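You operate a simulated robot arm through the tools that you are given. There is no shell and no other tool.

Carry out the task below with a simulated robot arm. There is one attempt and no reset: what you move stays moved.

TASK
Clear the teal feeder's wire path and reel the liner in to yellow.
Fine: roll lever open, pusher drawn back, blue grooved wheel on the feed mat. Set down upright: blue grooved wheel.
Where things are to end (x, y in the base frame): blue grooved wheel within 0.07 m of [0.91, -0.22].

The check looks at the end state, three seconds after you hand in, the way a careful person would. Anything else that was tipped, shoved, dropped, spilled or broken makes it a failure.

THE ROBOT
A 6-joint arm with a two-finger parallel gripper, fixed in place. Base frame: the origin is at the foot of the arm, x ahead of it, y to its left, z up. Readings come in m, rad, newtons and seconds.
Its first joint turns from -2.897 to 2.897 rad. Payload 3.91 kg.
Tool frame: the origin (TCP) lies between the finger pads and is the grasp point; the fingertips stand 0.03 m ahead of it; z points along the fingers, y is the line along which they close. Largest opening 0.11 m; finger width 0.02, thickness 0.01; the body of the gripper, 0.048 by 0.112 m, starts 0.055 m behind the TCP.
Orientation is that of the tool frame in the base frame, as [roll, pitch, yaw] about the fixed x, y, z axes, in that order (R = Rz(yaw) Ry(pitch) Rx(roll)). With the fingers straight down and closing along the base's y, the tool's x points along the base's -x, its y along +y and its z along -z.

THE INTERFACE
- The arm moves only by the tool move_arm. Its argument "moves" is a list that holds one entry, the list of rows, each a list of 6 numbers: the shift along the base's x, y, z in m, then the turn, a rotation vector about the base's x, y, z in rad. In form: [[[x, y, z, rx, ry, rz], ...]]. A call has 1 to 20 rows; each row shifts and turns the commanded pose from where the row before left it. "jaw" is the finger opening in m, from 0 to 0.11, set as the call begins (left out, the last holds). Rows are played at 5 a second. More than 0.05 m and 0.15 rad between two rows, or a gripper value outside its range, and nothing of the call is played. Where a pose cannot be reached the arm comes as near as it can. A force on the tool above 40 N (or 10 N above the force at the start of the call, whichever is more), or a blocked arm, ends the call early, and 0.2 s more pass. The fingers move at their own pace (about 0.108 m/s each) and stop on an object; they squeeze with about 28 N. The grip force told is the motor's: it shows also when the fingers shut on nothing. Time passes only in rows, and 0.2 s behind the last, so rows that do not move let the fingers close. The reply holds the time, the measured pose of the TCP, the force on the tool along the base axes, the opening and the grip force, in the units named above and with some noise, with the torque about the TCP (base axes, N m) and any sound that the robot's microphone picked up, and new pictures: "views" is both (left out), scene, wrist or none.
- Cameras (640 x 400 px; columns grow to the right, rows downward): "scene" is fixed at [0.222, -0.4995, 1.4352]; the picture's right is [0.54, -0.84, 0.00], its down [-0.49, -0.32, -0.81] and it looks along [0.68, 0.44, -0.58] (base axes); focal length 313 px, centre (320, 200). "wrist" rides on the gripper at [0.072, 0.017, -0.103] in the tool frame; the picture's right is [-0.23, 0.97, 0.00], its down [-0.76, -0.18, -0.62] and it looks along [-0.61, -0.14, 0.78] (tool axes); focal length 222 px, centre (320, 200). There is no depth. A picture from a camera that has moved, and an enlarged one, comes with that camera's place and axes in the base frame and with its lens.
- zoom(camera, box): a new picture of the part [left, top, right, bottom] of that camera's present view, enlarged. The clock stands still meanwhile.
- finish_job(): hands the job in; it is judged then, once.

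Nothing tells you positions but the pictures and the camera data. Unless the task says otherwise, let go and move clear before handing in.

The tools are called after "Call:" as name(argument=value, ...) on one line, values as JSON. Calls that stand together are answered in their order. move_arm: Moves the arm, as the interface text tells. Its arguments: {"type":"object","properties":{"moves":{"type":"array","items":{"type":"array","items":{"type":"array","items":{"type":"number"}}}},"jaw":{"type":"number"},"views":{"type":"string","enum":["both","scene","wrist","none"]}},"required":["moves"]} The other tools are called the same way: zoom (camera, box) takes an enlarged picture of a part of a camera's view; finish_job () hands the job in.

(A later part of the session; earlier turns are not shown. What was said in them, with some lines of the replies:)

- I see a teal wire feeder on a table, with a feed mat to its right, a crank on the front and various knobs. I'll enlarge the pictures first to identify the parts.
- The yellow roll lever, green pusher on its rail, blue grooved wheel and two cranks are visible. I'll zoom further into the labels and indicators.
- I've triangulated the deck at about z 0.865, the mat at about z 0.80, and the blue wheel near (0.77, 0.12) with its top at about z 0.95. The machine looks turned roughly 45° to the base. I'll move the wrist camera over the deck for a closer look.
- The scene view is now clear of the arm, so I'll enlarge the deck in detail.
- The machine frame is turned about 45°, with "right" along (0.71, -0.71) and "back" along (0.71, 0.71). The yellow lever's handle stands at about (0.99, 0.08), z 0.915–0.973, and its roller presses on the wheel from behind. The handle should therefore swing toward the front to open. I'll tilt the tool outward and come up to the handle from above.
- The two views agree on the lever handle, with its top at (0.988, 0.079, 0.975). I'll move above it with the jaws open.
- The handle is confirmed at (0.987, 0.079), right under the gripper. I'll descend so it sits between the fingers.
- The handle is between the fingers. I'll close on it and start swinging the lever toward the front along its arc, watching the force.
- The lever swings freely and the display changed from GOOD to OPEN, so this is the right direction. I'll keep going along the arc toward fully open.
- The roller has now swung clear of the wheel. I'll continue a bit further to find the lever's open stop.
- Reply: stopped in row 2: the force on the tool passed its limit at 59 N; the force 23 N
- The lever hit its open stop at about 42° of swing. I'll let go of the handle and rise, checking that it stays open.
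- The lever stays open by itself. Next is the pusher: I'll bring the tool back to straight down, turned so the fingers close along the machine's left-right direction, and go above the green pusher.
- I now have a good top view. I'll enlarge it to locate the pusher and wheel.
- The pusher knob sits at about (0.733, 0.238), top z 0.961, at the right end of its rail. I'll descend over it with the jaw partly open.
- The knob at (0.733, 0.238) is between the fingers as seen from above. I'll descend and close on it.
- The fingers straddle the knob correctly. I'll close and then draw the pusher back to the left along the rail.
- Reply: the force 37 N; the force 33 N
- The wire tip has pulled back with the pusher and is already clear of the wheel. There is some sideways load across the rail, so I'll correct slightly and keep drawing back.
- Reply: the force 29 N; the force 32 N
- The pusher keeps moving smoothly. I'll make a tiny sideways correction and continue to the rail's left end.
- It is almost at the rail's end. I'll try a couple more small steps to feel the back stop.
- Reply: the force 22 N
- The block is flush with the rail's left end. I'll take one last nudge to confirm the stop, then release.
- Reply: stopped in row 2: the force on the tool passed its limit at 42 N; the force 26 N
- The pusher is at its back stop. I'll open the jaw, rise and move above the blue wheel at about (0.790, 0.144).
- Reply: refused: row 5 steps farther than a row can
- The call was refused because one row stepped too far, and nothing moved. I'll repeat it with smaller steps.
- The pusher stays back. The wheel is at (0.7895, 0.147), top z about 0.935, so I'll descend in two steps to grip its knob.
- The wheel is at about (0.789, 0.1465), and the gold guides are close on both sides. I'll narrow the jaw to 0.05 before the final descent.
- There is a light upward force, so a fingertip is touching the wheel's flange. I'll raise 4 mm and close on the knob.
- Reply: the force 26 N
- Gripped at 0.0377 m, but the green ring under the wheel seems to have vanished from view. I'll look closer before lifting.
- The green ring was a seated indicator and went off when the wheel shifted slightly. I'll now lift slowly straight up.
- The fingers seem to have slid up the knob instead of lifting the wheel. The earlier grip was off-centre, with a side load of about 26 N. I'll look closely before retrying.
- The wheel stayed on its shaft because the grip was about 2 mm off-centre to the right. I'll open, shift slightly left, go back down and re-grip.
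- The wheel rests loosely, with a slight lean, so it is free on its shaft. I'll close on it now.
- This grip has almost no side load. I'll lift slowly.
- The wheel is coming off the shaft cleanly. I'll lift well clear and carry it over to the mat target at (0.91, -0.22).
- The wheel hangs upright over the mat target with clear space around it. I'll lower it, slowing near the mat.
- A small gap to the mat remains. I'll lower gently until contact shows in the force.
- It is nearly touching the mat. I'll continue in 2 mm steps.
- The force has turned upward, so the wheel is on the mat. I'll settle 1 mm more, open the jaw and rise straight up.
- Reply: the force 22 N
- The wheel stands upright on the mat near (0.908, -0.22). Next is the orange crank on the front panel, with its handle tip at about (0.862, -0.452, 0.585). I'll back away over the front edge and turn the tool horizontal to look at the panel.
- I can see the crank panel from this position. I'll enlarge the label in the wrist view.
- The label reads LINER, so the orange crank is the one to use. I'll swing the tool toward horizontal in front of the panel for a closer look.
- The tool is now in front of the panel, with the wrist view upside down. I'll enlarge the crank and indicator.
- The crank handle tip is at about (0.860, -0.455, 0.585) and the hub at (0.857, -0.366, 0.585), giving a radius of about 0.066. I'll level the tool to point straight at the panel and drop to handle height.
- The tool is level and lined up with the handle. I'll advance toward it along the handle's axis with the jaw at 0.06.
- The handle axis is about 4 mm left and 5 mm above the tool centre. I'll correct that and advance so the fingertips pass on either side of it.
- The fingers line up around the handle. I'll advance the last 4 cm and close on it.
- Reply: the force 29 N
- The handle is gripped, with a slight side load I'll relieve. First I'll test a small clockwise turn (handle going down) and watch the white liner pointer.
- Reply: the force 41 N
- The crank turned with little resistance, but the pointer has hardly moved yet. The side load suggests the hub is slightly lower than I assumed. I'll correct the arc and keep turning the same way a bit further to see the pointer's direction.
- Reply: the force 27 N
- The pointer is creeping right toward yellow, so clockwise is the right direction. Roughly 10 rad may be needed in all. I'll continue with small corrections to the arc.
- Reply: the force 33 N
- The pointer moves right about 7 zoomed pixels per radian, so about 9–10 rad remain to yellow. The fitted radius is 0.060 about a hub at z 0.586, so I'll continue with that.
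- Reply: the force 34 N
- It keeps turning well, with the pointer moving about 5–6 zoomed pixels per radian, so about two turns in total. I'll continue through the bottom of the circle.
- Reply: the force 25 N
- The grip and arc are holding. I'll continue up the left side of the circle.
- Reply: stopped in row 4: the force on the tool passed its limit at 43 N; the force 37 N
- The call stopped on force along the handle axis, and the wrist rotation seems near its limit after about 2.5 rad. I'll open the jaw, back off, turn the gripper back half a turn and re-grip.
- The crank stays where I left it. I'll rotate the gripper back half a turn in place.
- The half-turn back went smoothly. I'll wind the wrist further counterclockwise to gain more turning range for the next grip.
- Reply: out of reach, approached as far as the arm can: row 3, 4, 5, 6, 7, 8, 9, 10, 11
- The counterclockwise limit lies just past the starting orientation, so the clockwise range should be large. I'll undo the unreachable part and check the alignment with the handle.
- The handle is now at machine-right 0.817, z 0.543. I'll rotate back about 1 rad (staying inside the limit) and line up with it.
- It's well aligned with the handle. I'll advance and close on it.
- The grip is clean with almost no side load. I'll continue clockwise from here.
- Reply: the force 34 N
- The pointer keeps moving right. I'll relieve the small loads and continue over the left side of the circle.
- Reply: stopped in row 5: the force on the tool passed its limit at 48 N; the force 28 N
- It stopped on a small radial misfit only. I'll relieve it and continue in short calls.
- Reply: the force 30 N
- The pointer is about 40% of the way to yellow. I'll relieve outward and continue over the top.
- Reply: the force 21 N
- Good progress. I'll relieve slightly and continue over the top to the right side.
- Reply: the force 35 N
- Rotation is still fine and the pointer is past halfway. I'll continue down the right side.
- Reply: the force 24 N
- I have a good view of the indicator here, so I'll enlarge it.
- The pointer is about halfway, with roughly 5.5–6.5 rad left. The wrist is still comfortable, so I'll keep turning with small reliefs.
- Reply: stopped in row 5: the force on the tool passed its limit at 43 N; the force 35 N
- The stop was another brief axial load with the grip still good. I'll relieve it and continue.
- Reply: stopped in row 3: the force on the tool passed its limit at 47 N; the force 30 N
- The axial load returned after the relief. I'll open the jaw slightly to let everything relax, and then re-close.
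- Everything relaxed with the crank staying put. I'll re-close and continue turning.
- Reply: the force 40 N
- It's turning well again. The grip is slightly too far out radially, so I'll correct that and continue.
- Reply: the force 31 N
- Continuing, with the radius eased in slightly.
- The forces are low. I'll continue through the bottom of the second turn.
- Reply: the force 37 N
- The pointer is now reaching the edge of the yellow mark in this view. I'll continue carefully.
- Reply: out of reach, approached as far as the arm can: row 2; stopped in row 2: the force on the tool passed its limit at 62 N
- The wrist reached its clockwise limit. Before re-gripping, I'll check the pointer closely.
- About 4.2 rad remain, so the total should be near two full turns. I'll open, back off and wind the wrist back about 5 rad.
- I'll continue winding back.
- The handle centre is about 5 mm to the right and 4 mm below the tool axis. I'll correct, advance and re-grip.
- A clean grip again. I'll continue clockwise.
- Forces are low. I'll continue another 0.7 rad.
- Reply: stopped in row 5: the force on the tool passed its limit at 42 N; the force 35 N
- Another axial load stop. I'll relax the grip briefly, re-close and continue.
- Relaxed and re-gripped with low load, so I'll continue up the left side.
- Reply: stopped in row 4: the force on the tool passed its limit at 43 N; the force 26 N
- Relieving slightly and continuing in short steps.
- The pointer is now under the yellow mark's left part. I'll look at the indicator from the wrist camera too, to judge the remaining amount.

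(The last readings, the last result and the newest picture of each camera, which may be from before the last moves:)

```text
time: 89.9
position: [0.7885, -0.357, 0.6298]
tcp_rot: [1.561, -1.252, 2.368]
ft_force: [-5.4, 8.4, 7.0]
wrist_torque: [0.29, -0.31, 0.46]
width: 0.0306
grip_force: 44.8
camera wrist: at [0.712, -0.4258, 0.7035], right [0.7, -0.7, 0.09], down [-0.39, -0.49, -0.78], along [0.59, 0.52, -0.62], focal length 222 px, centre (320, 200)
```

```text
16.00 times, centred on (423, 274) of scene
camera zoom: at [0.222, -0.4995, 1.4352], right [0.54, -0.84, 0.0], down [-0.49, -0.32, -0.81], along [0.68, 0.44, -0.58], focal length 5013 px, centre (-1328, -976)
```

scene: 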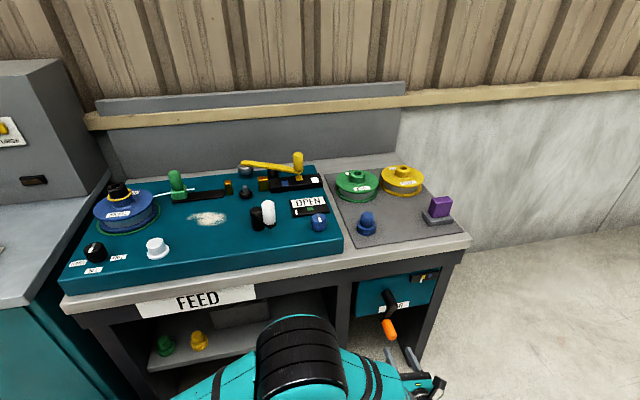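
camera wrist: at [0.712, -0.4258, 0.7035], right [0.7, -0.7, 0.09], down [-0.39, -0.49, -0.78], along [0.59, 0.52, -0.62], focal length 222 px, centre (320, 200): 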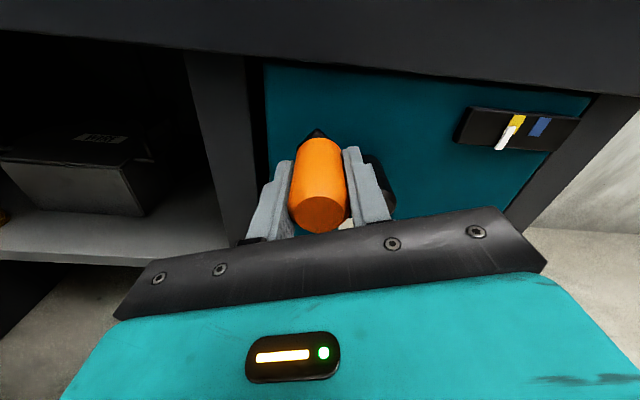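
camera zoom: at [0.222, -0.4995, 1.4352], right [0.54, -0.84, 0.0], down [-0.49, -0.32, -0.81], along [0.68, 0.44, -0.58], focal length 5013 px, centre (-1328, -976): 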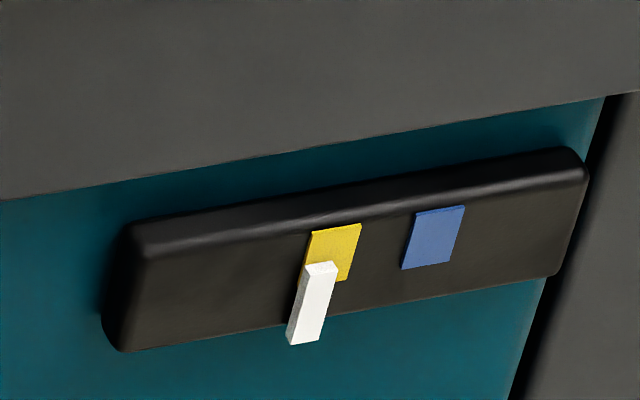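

Call:
zoom(camera="wrist", box=[455, 90, 583, 170])

```text
5.00 times, centred on (519, 130) of wrist
camera zoom: at [0.712, -0.4258, 0.7035], right [0.7, -0.7, 0.09], down [-0.39, -0.49, -0.78], along [0.59, 0.52, -0.62], focal length 1111 px, centre (-675, 550)
```

zoom: 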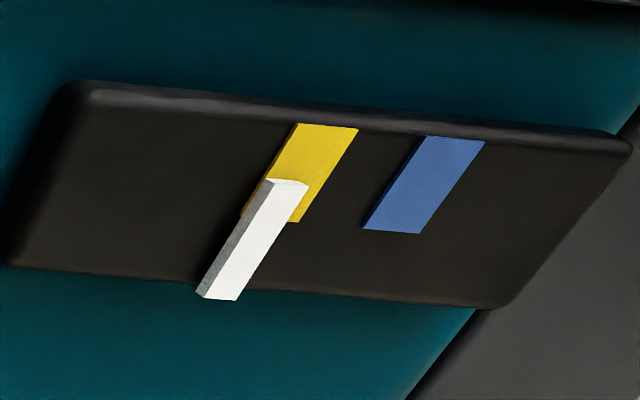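

Call:
zoom(camera="wrist", box=[488, 112, 528, 137])

Call:
zoom(camera="wrist", box=[488, 135, 528, 160])

```text
16.00 times, centred on (508, 124) of wrist
camera zoom: at [0.712, -0.4258, 0.7035], right [0.7, -0.7, 0.09], down [-0.39, -0.49, -0.78], along [0.59, 0.52, -0.62], focal length 3554 px, centre (-2688, 1408)
```

zoom: 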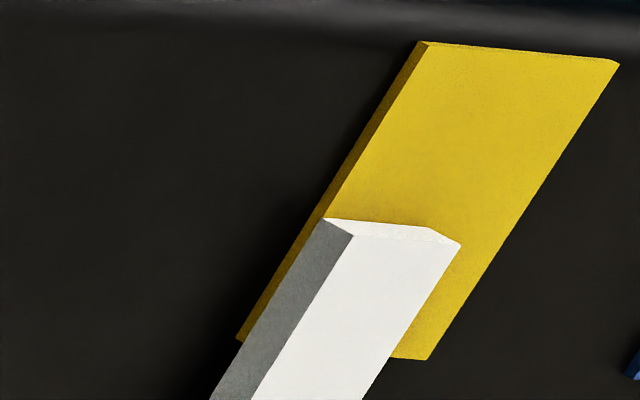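

```text
16.00 times, centred on (508, 148) of wrist
camera zoom: at [0.712, -0.4258, 0.7035], right [0.7, -0.7, 0.09], down [-0.39, -0.49, -0.78], along [0.59, 0.52, -0.62], focal length 3554 px, centre (-2688, 1040)
```

zoom: 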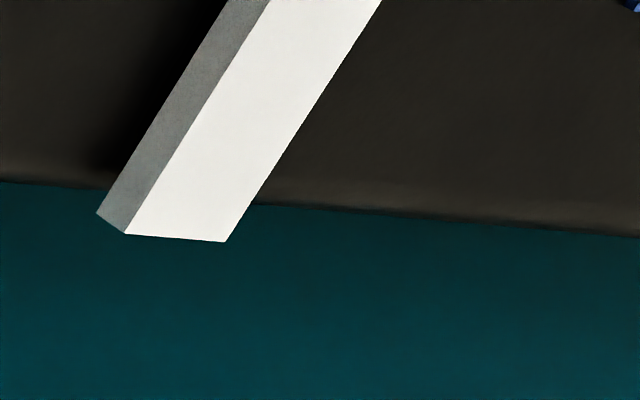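

From this detail view the pointer is about 2–3 mm left of the yellow mark's centre, so roughly 1–1.5 rad remain. I'll continue about 0.56 rad.

Call:
move_arm(moves=[[[0.0044, -0.0044, 0.0064, 0.099, 0.099, 0], [0.005, -0.005, 0.0055, 0.099, 0.099, 0], [0.0055, -0.0055, 0.0045, 0.099, 0.099, 0], [0.0059, -0.0059, 0.0033, 0.099, 0.099, 0]]], views="wrist")

Call:
zoom(camera="scene", box=[411, 266, 435, 281])

```text
time: 90.9
position: [0.8088, -0.3787, 0.6506]
tcp_rot: [-1.553, -1.333, -0.804]
ft_force: [-5.9, 12.5, 36.7]
wrist_torque: [-0.35, 0.33, 0.57]
width: 0.031
grip_force: 45.3
camera wrist: at [0.7614, -0.4752, 0.7166], right [0.63, -0.63, -0.45], down [-0.69, -0.19, -0.7], along [0.36, 0.75, -0.55], focal length 222 px, centre (320, 200)
```

wrist: 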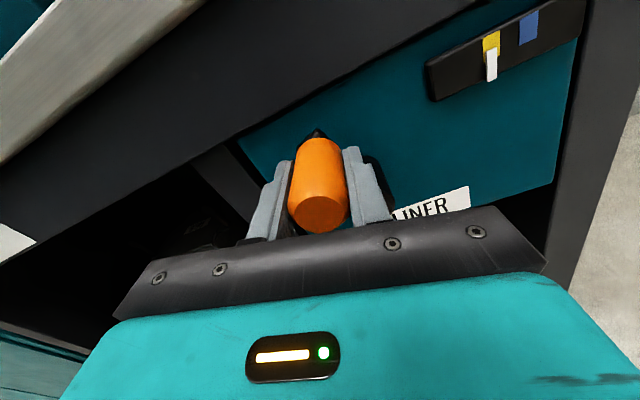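

```text
16.00 times, centred on (423, 274) of scene
camera zoom: at [0.222, -0.4995, 1.4352], right [0.54, -0.84, 0.0], down [-0.49, -0.32, -0.81], along [0.68, 0.44, -0.58], focal length 5013 px, centre (-1328, -976)
```

zoom: 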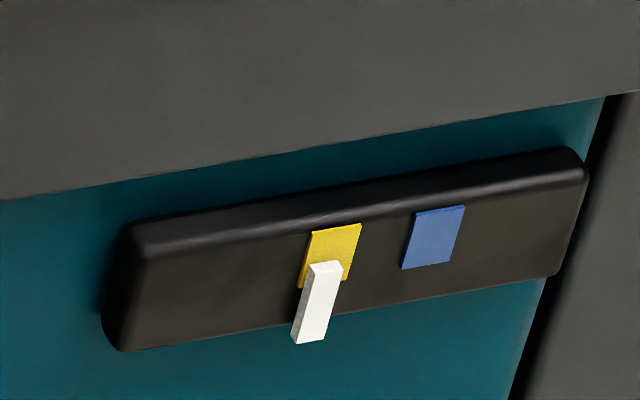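

Call:
zoom(camera="wrist", box=[420, 0, 590, 105])

Call:
zoom(camera="wrist", box=[470, 22, 518, 92])

```text
3.76 times, centred on (505, 52) of wrist
camera zoom: at [0.7614, -0.4752, 0.7166], right [0.63, -0.63, -0.45], down [-0.69, -0.19, -0.7], along [0.36, 0.75, -0.55], focal length 836 px, centre (-376, 755)
```

zoom: 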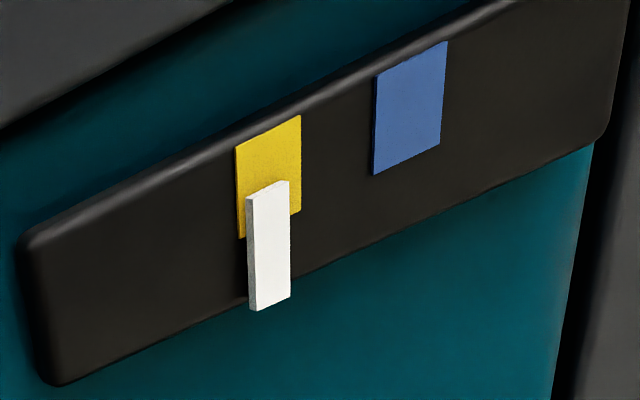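

```text
5.71 times, centred on (494, 57) of wrist
camera zoom: at [0.7614, -0.4752, 0.7166], right [0.63, -0.63, -0.45], down [-0.69, -0.19, -0.7], along [0.36, 0.75, -0.55], focal length 1269 px, centre (-674, 1017)
```

zoom: 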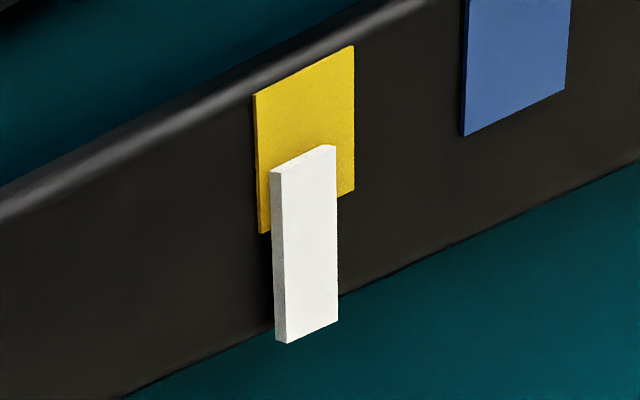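

The pointer is now about 1–1.3 mm left of the yellow centre, or about 0.6 rad. I'll turn that remaining amount with a small radial relief.

Call:
move_arm(moves=[[[-0.0006, 0.0006, 0.0024, 0, 0, 0], [0.0062, -0.0062, 0.0023, 0.099, 0.099, 0], [0.0063, -0.0063, 0.001, 0.099, 0.099, 0], [0.0063, -0.0063, -0.0003, 0.099, 0.099, 0], [0.0063, -0.0063, -0.0015, 0.099, 0.099, 0]]], views="wrist")

Call:
zoom(camera="scene", box=[411, 266, 435, 281])

Call:
zoom(camera="wrist", box=[380, 30, 560, 130])

```text
time: 92.1
position: [0.8347, -0.4035, 0.6513]
tcp_rot: [-1.568, -0.768, -0.789]
ft_force: [-2.4, -6.3, 14.1]
wrist_torque: [0.03, -0.05, 1.63]
width: 0.0307
grip_force: 44.9
camera wrist: at [0.8077, -0.5215, 0.6899], right [0.36, -0.36, -0.86], down [-0.91, 0.04, -0.4], along [0.18, 0.93, -0.32], focal length 222 px, centre (320, 200)
```

wrist: 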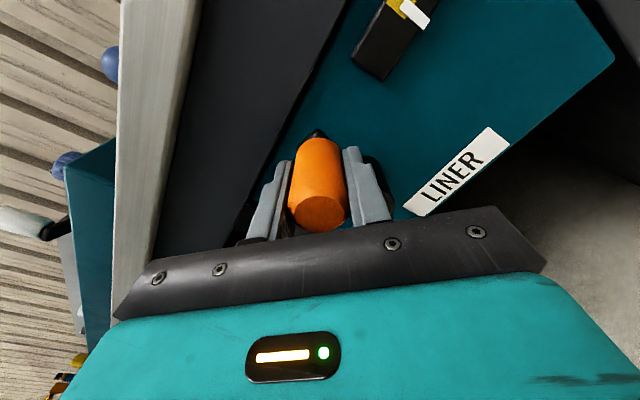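

```text
16.00 times, centred on (423, 274) of scene
camera zoom: at [0.222, -0.4995, 1.4352], right [0.54, -0.84, 0.0], down [-0.49, -0.32, -0.81], along [0.68, 0.44, -0.58], focal length 5013 px, centre (-1328, -976)
```

zoom: 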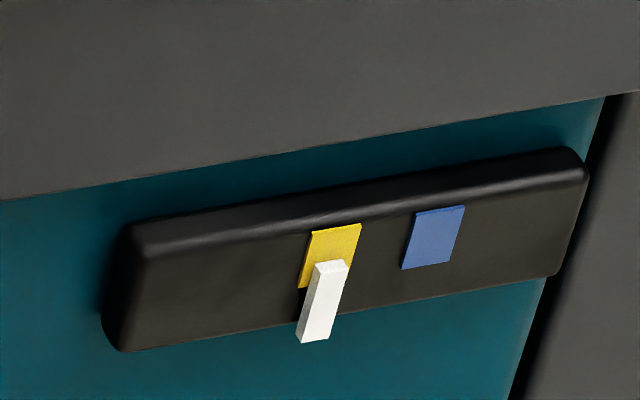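

```text
3.56 times, centred on (470, 80) of wrist
camera zoom: at [0.8077, -0.5215, 0.6899], right [0.36, -0.36, -0.86], down [-0.91, 0.04, -0.4], along [0.18, 0.93, -0.32], focal length 790 px, centre (-213, 627)
```

zoom: 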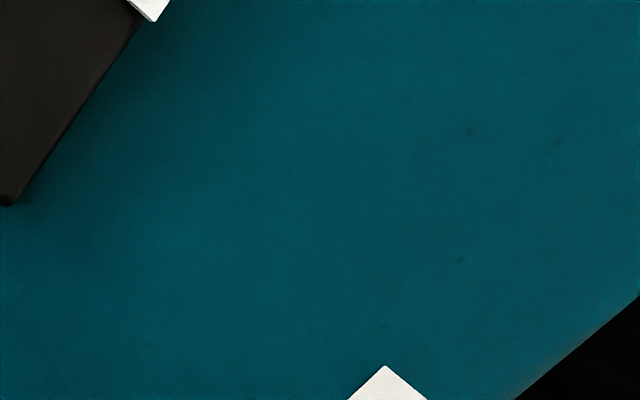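

Call:
zoom(camera="wrist", box=[350, 0, 446, 60])

Call:
zoom(camera="scene", box=[416, 268, 430, 280])

```text
6.67 times, centred on (398, 30) of wrist
camera zoom: at [0.8077, -0.5215, 0.6899], right [0.36, -0.36, -0.86], down [-0.91, 0.04, -0.4], along [0.18, 0.93, -0.32], focal length 1481 px, centre (-200, 1333)
```

zoom: 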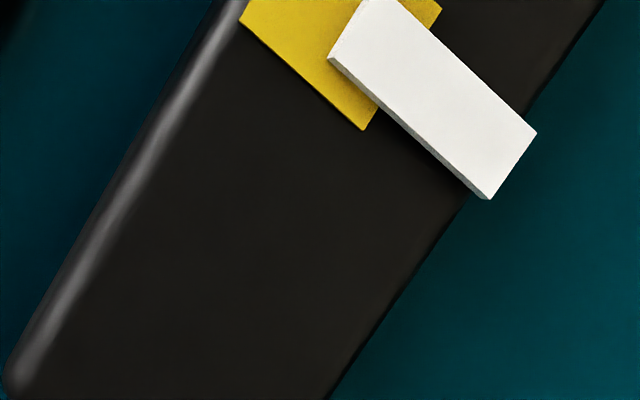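

```text
16.00 times, centred on (423, 274) of scene
camera zoom: at [0.222, -0.4995, 1.4352], right [0.54, -0.84, 0.0], down [-0.49, -0.32, -0.81], along [0.68, 0.44, -0.58], focal length 5013 px, centre (-1328, -984)
```

zoom: 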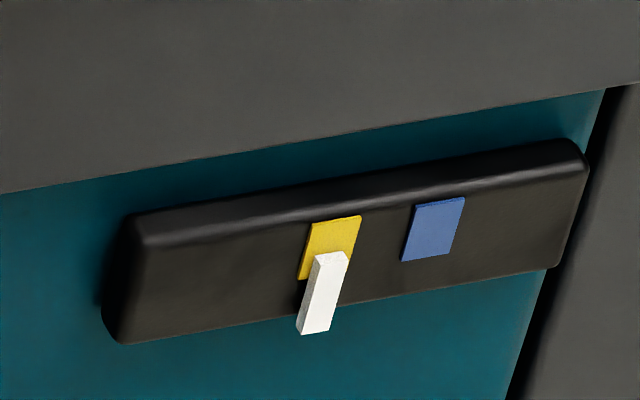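

The pointer is now centred under the yellow mark from this near-frontal view. I'll let go of the handle and back away, then confirm that it stays.

Call:
move_arm(moves=[[[0, 0, 0, 0, 0, 0], [0, 0, 0, 0, 0, 0], [-0.03, -0.03, 0, 0, 0, 0], [-0.03, -0.03, 0, 0, 0, 0], [-0.03, -0.03, 0, 0, 0, 0]]], jaw=0.065)

Call:
zoom(camera="scene", box=[407, 262, 439, 282])

Call:
zoom(camera="wrist", box=[280, 0, 480, 120])

```text
time: 93.3
position: [0.7469, -0.4936, 0.6515]
tcp_rot: [-1.569, -0.771, -0.787]
ft_force: [1.0, 0.5, -0.1]
wrist_torque: [0.0, 0.01, 0.01]
width: 0.0649
grip_force: 0.1
camera wrist: at [0.7201, -0.6121, 0.6892], right [0.36, -0.36, -0.86], down [-0.91, 0.03, -0.4], along [0.18, 0.93, -0.32], focal length 222 px, centre (320, 200)
```

scene: 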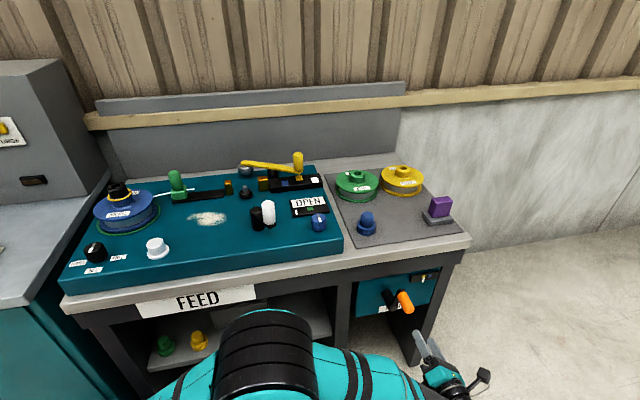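
wrist: 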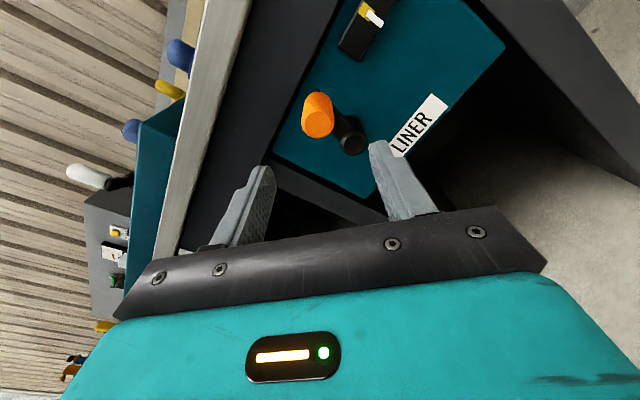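

```text
16.00 times, centred on (423, 272) of scene
camera zoom: at [0.222, -0.4995, 1.4352], right [0.54, -0.84, 0.0], down [-0.49, -0.32, -0.81], along [0.68, 0.44, -0.58], focal length 5013 px, centre (-1328, -952)
```

zoom: 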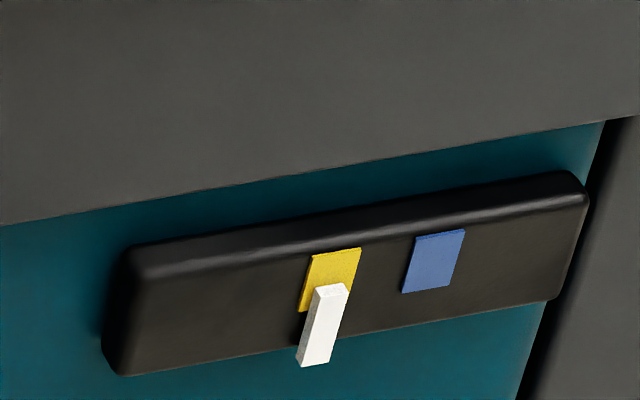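

```text
3.20 times, centred on (380, 60) of wrist
camera zoom: at [0.7201, -0.6121, 0.6892], right [0.36, -0.36, -0.86], down [-0.91, 0.03, -0.4], along [0.18, 0.93, -0.32], focal length 711 px, centre (128, 648)
```

zoom: 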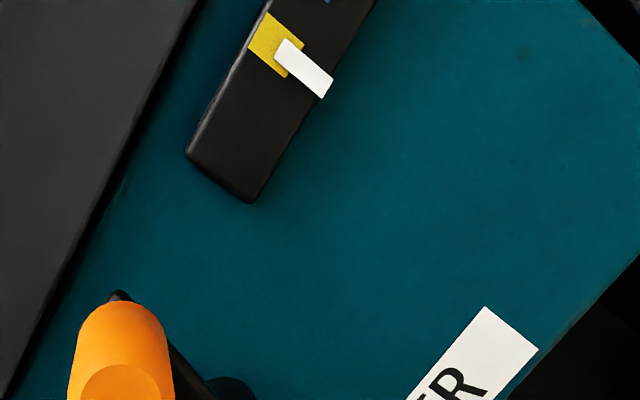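

The pointer stayed at yellow. I'll make one more magnified check, along with the deck's final state.

Call:
zoom(camera="wrist", box=[335, 0, 399, 40])

Call:
zoom(camera="scene", box=[200, 140, 480, 280])

Call:
zoom(camera="scene", box=[60, 140, 260, 280])

```text
10.00 times, centred on (367, 20) of wrist
camera zoom: at [0.7201, -0.6121, 0.6892], right [0.36, -0.36, -0.86], down [-0.91, 0.03, -0.4], along [0.18, 0.93, -0.32], focal length 2221 px, centre (-150, 2000)
```

zoom: 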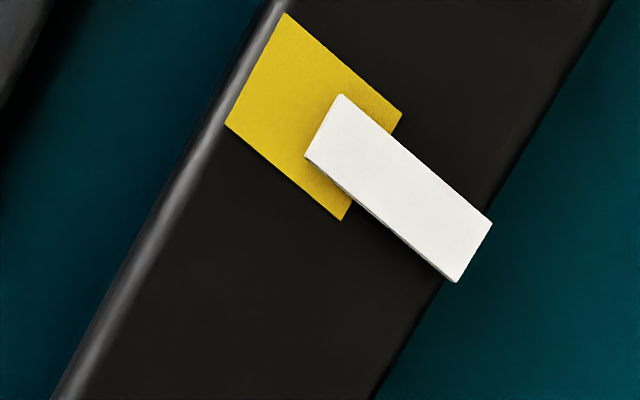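

```text
2.29 times, centred on (340, 210) of scene
camera zoom: at [0.222, -0.4995, 1.4352], right [0.54, -0.84, 0.0], down [-0.49, -0.32, -0.81], along [0.68, 0.44, -0.58], focal length 716 px, centre (274, 177)
```

zoom: 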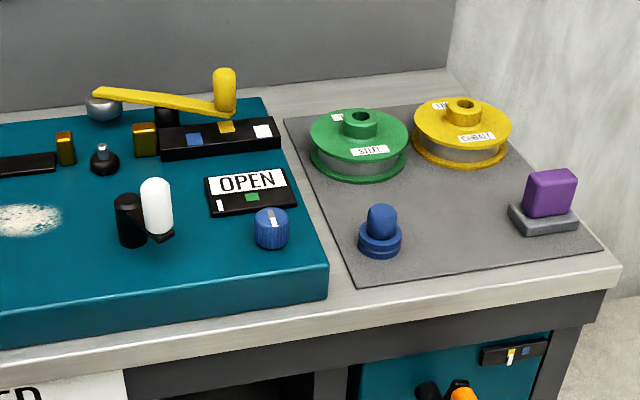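

```text
2.86 times, centred on (160, 210) of scene
camera zoom: at [0.222, -0.4995, 1.4352], right [0.54, -0.84, 0.0], down [-0.49, -0.32, -0.81], along [0.68, 0.44, -0.58], focal length 895 px, centre (777, 171)
```

zoom: 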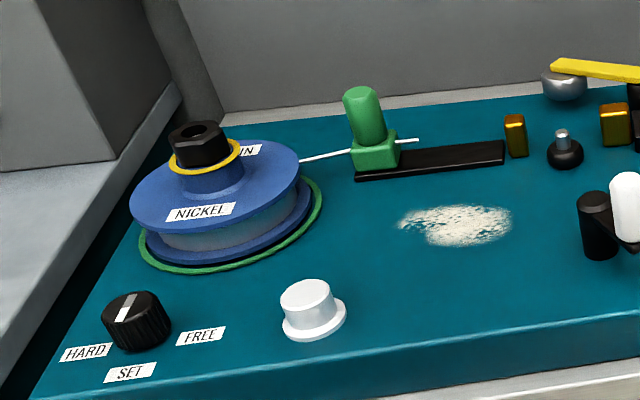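

The pointer sits centred under yellow, the lever is open, the pusher is back, the wire is clear and the blue wheel stands upright on the mat. I'll back the arm further away from the panel.

Call:
move_arm(moves=[[[-0.03, -0.03, 0, 0, 0, 0], [-0.03, -0.03, 0, 0, 0, 0], [-0.02, -0.02, 0, 0, 0, 0], [0, 0, 0, 0, 0, 0]]])

Call:
zoom(camera="scene", box=[365, 255, 477, 340])

```text
time: 94.3
position: [0.6619, -0.5711, 0.6498]
tcp_rot: [-1.57, -0.771, -0.789]
ft_force: [0.1, 0.6, -0.2]
wrist_torque: [0.01, 0.02, 0.03]
width: 0.0649
grip_force: 0.0
camera wrist: at [0.6352, -0.6897, 0.6889], right [0.36, -0.36, -0.86], down [-0.91, 0.04, -0.4], along [0.18, 0.93, -0.32], focal length 222 px, centre (320, 200)
```

scene: 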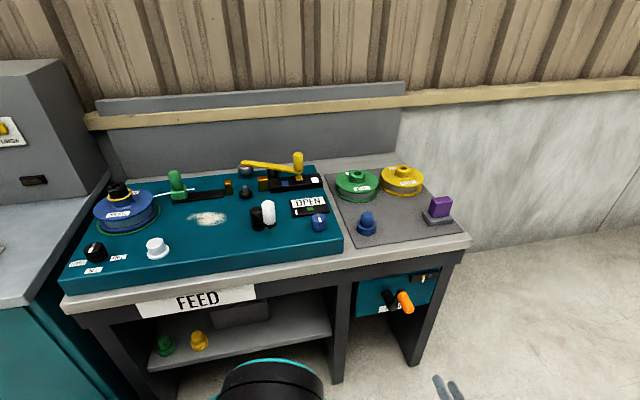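
wrist: 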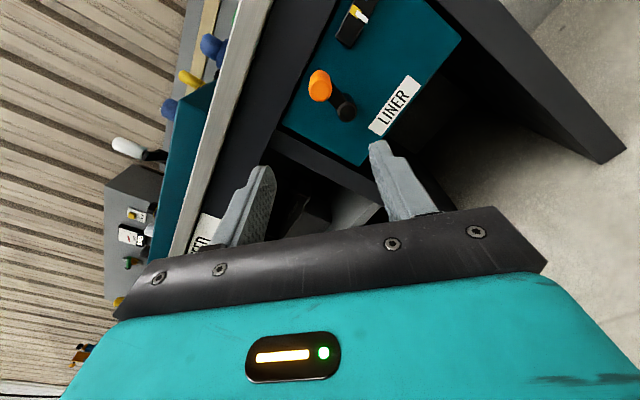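

```text
4.71 times, centred on (421, 298) of scene
camera zoom: at [0.222, -0.4995, 1.4352], right [0.54, -0.84, 0.0], down [-0.49, -0.32, -0.81], along [0.68, 0.44, -0.58], focal length 1474 px, centre (-155, -259)
```

zoom: 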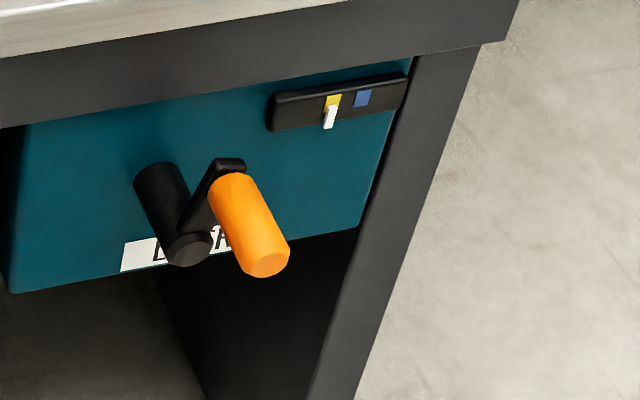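

Everything is in its end state: lever open, pusher drawn back, blue wheel upright on the mat at about (0.91, -0.22), and the liner pointer at yellow. The arm is clear and holding nothing, so I'm handing in the job.

Call:
finish_job()

```text
The job is handed in.
```

I cleared the wire path, reeled the liner in to yellow, and handed the job in. The hand-in reply gave no verdict, so this is what the last pictures showed:

- **Roll lever:** it is open at its stop, and the display changed from GOOD to OPEN.
- **Pusher:** it is drawn back to its stop at the left end of the rail. The wire came back with it, so the wire path is clear.
- **Blue grooved wheel:** it stands upright on the feed mat at about (0.91, -0.22). My first grip slipped off, and the second lifted it cleanly.
- **Liner:** the pointer is centred on the yellow mark to within about half a millimetre. It took about 1.8 clockwise turns of the orange crank, and it stayed put after I let go.

I saw nothing else on the deck, mat or shelf that had moved. The gripper is empty and clear of the panel.
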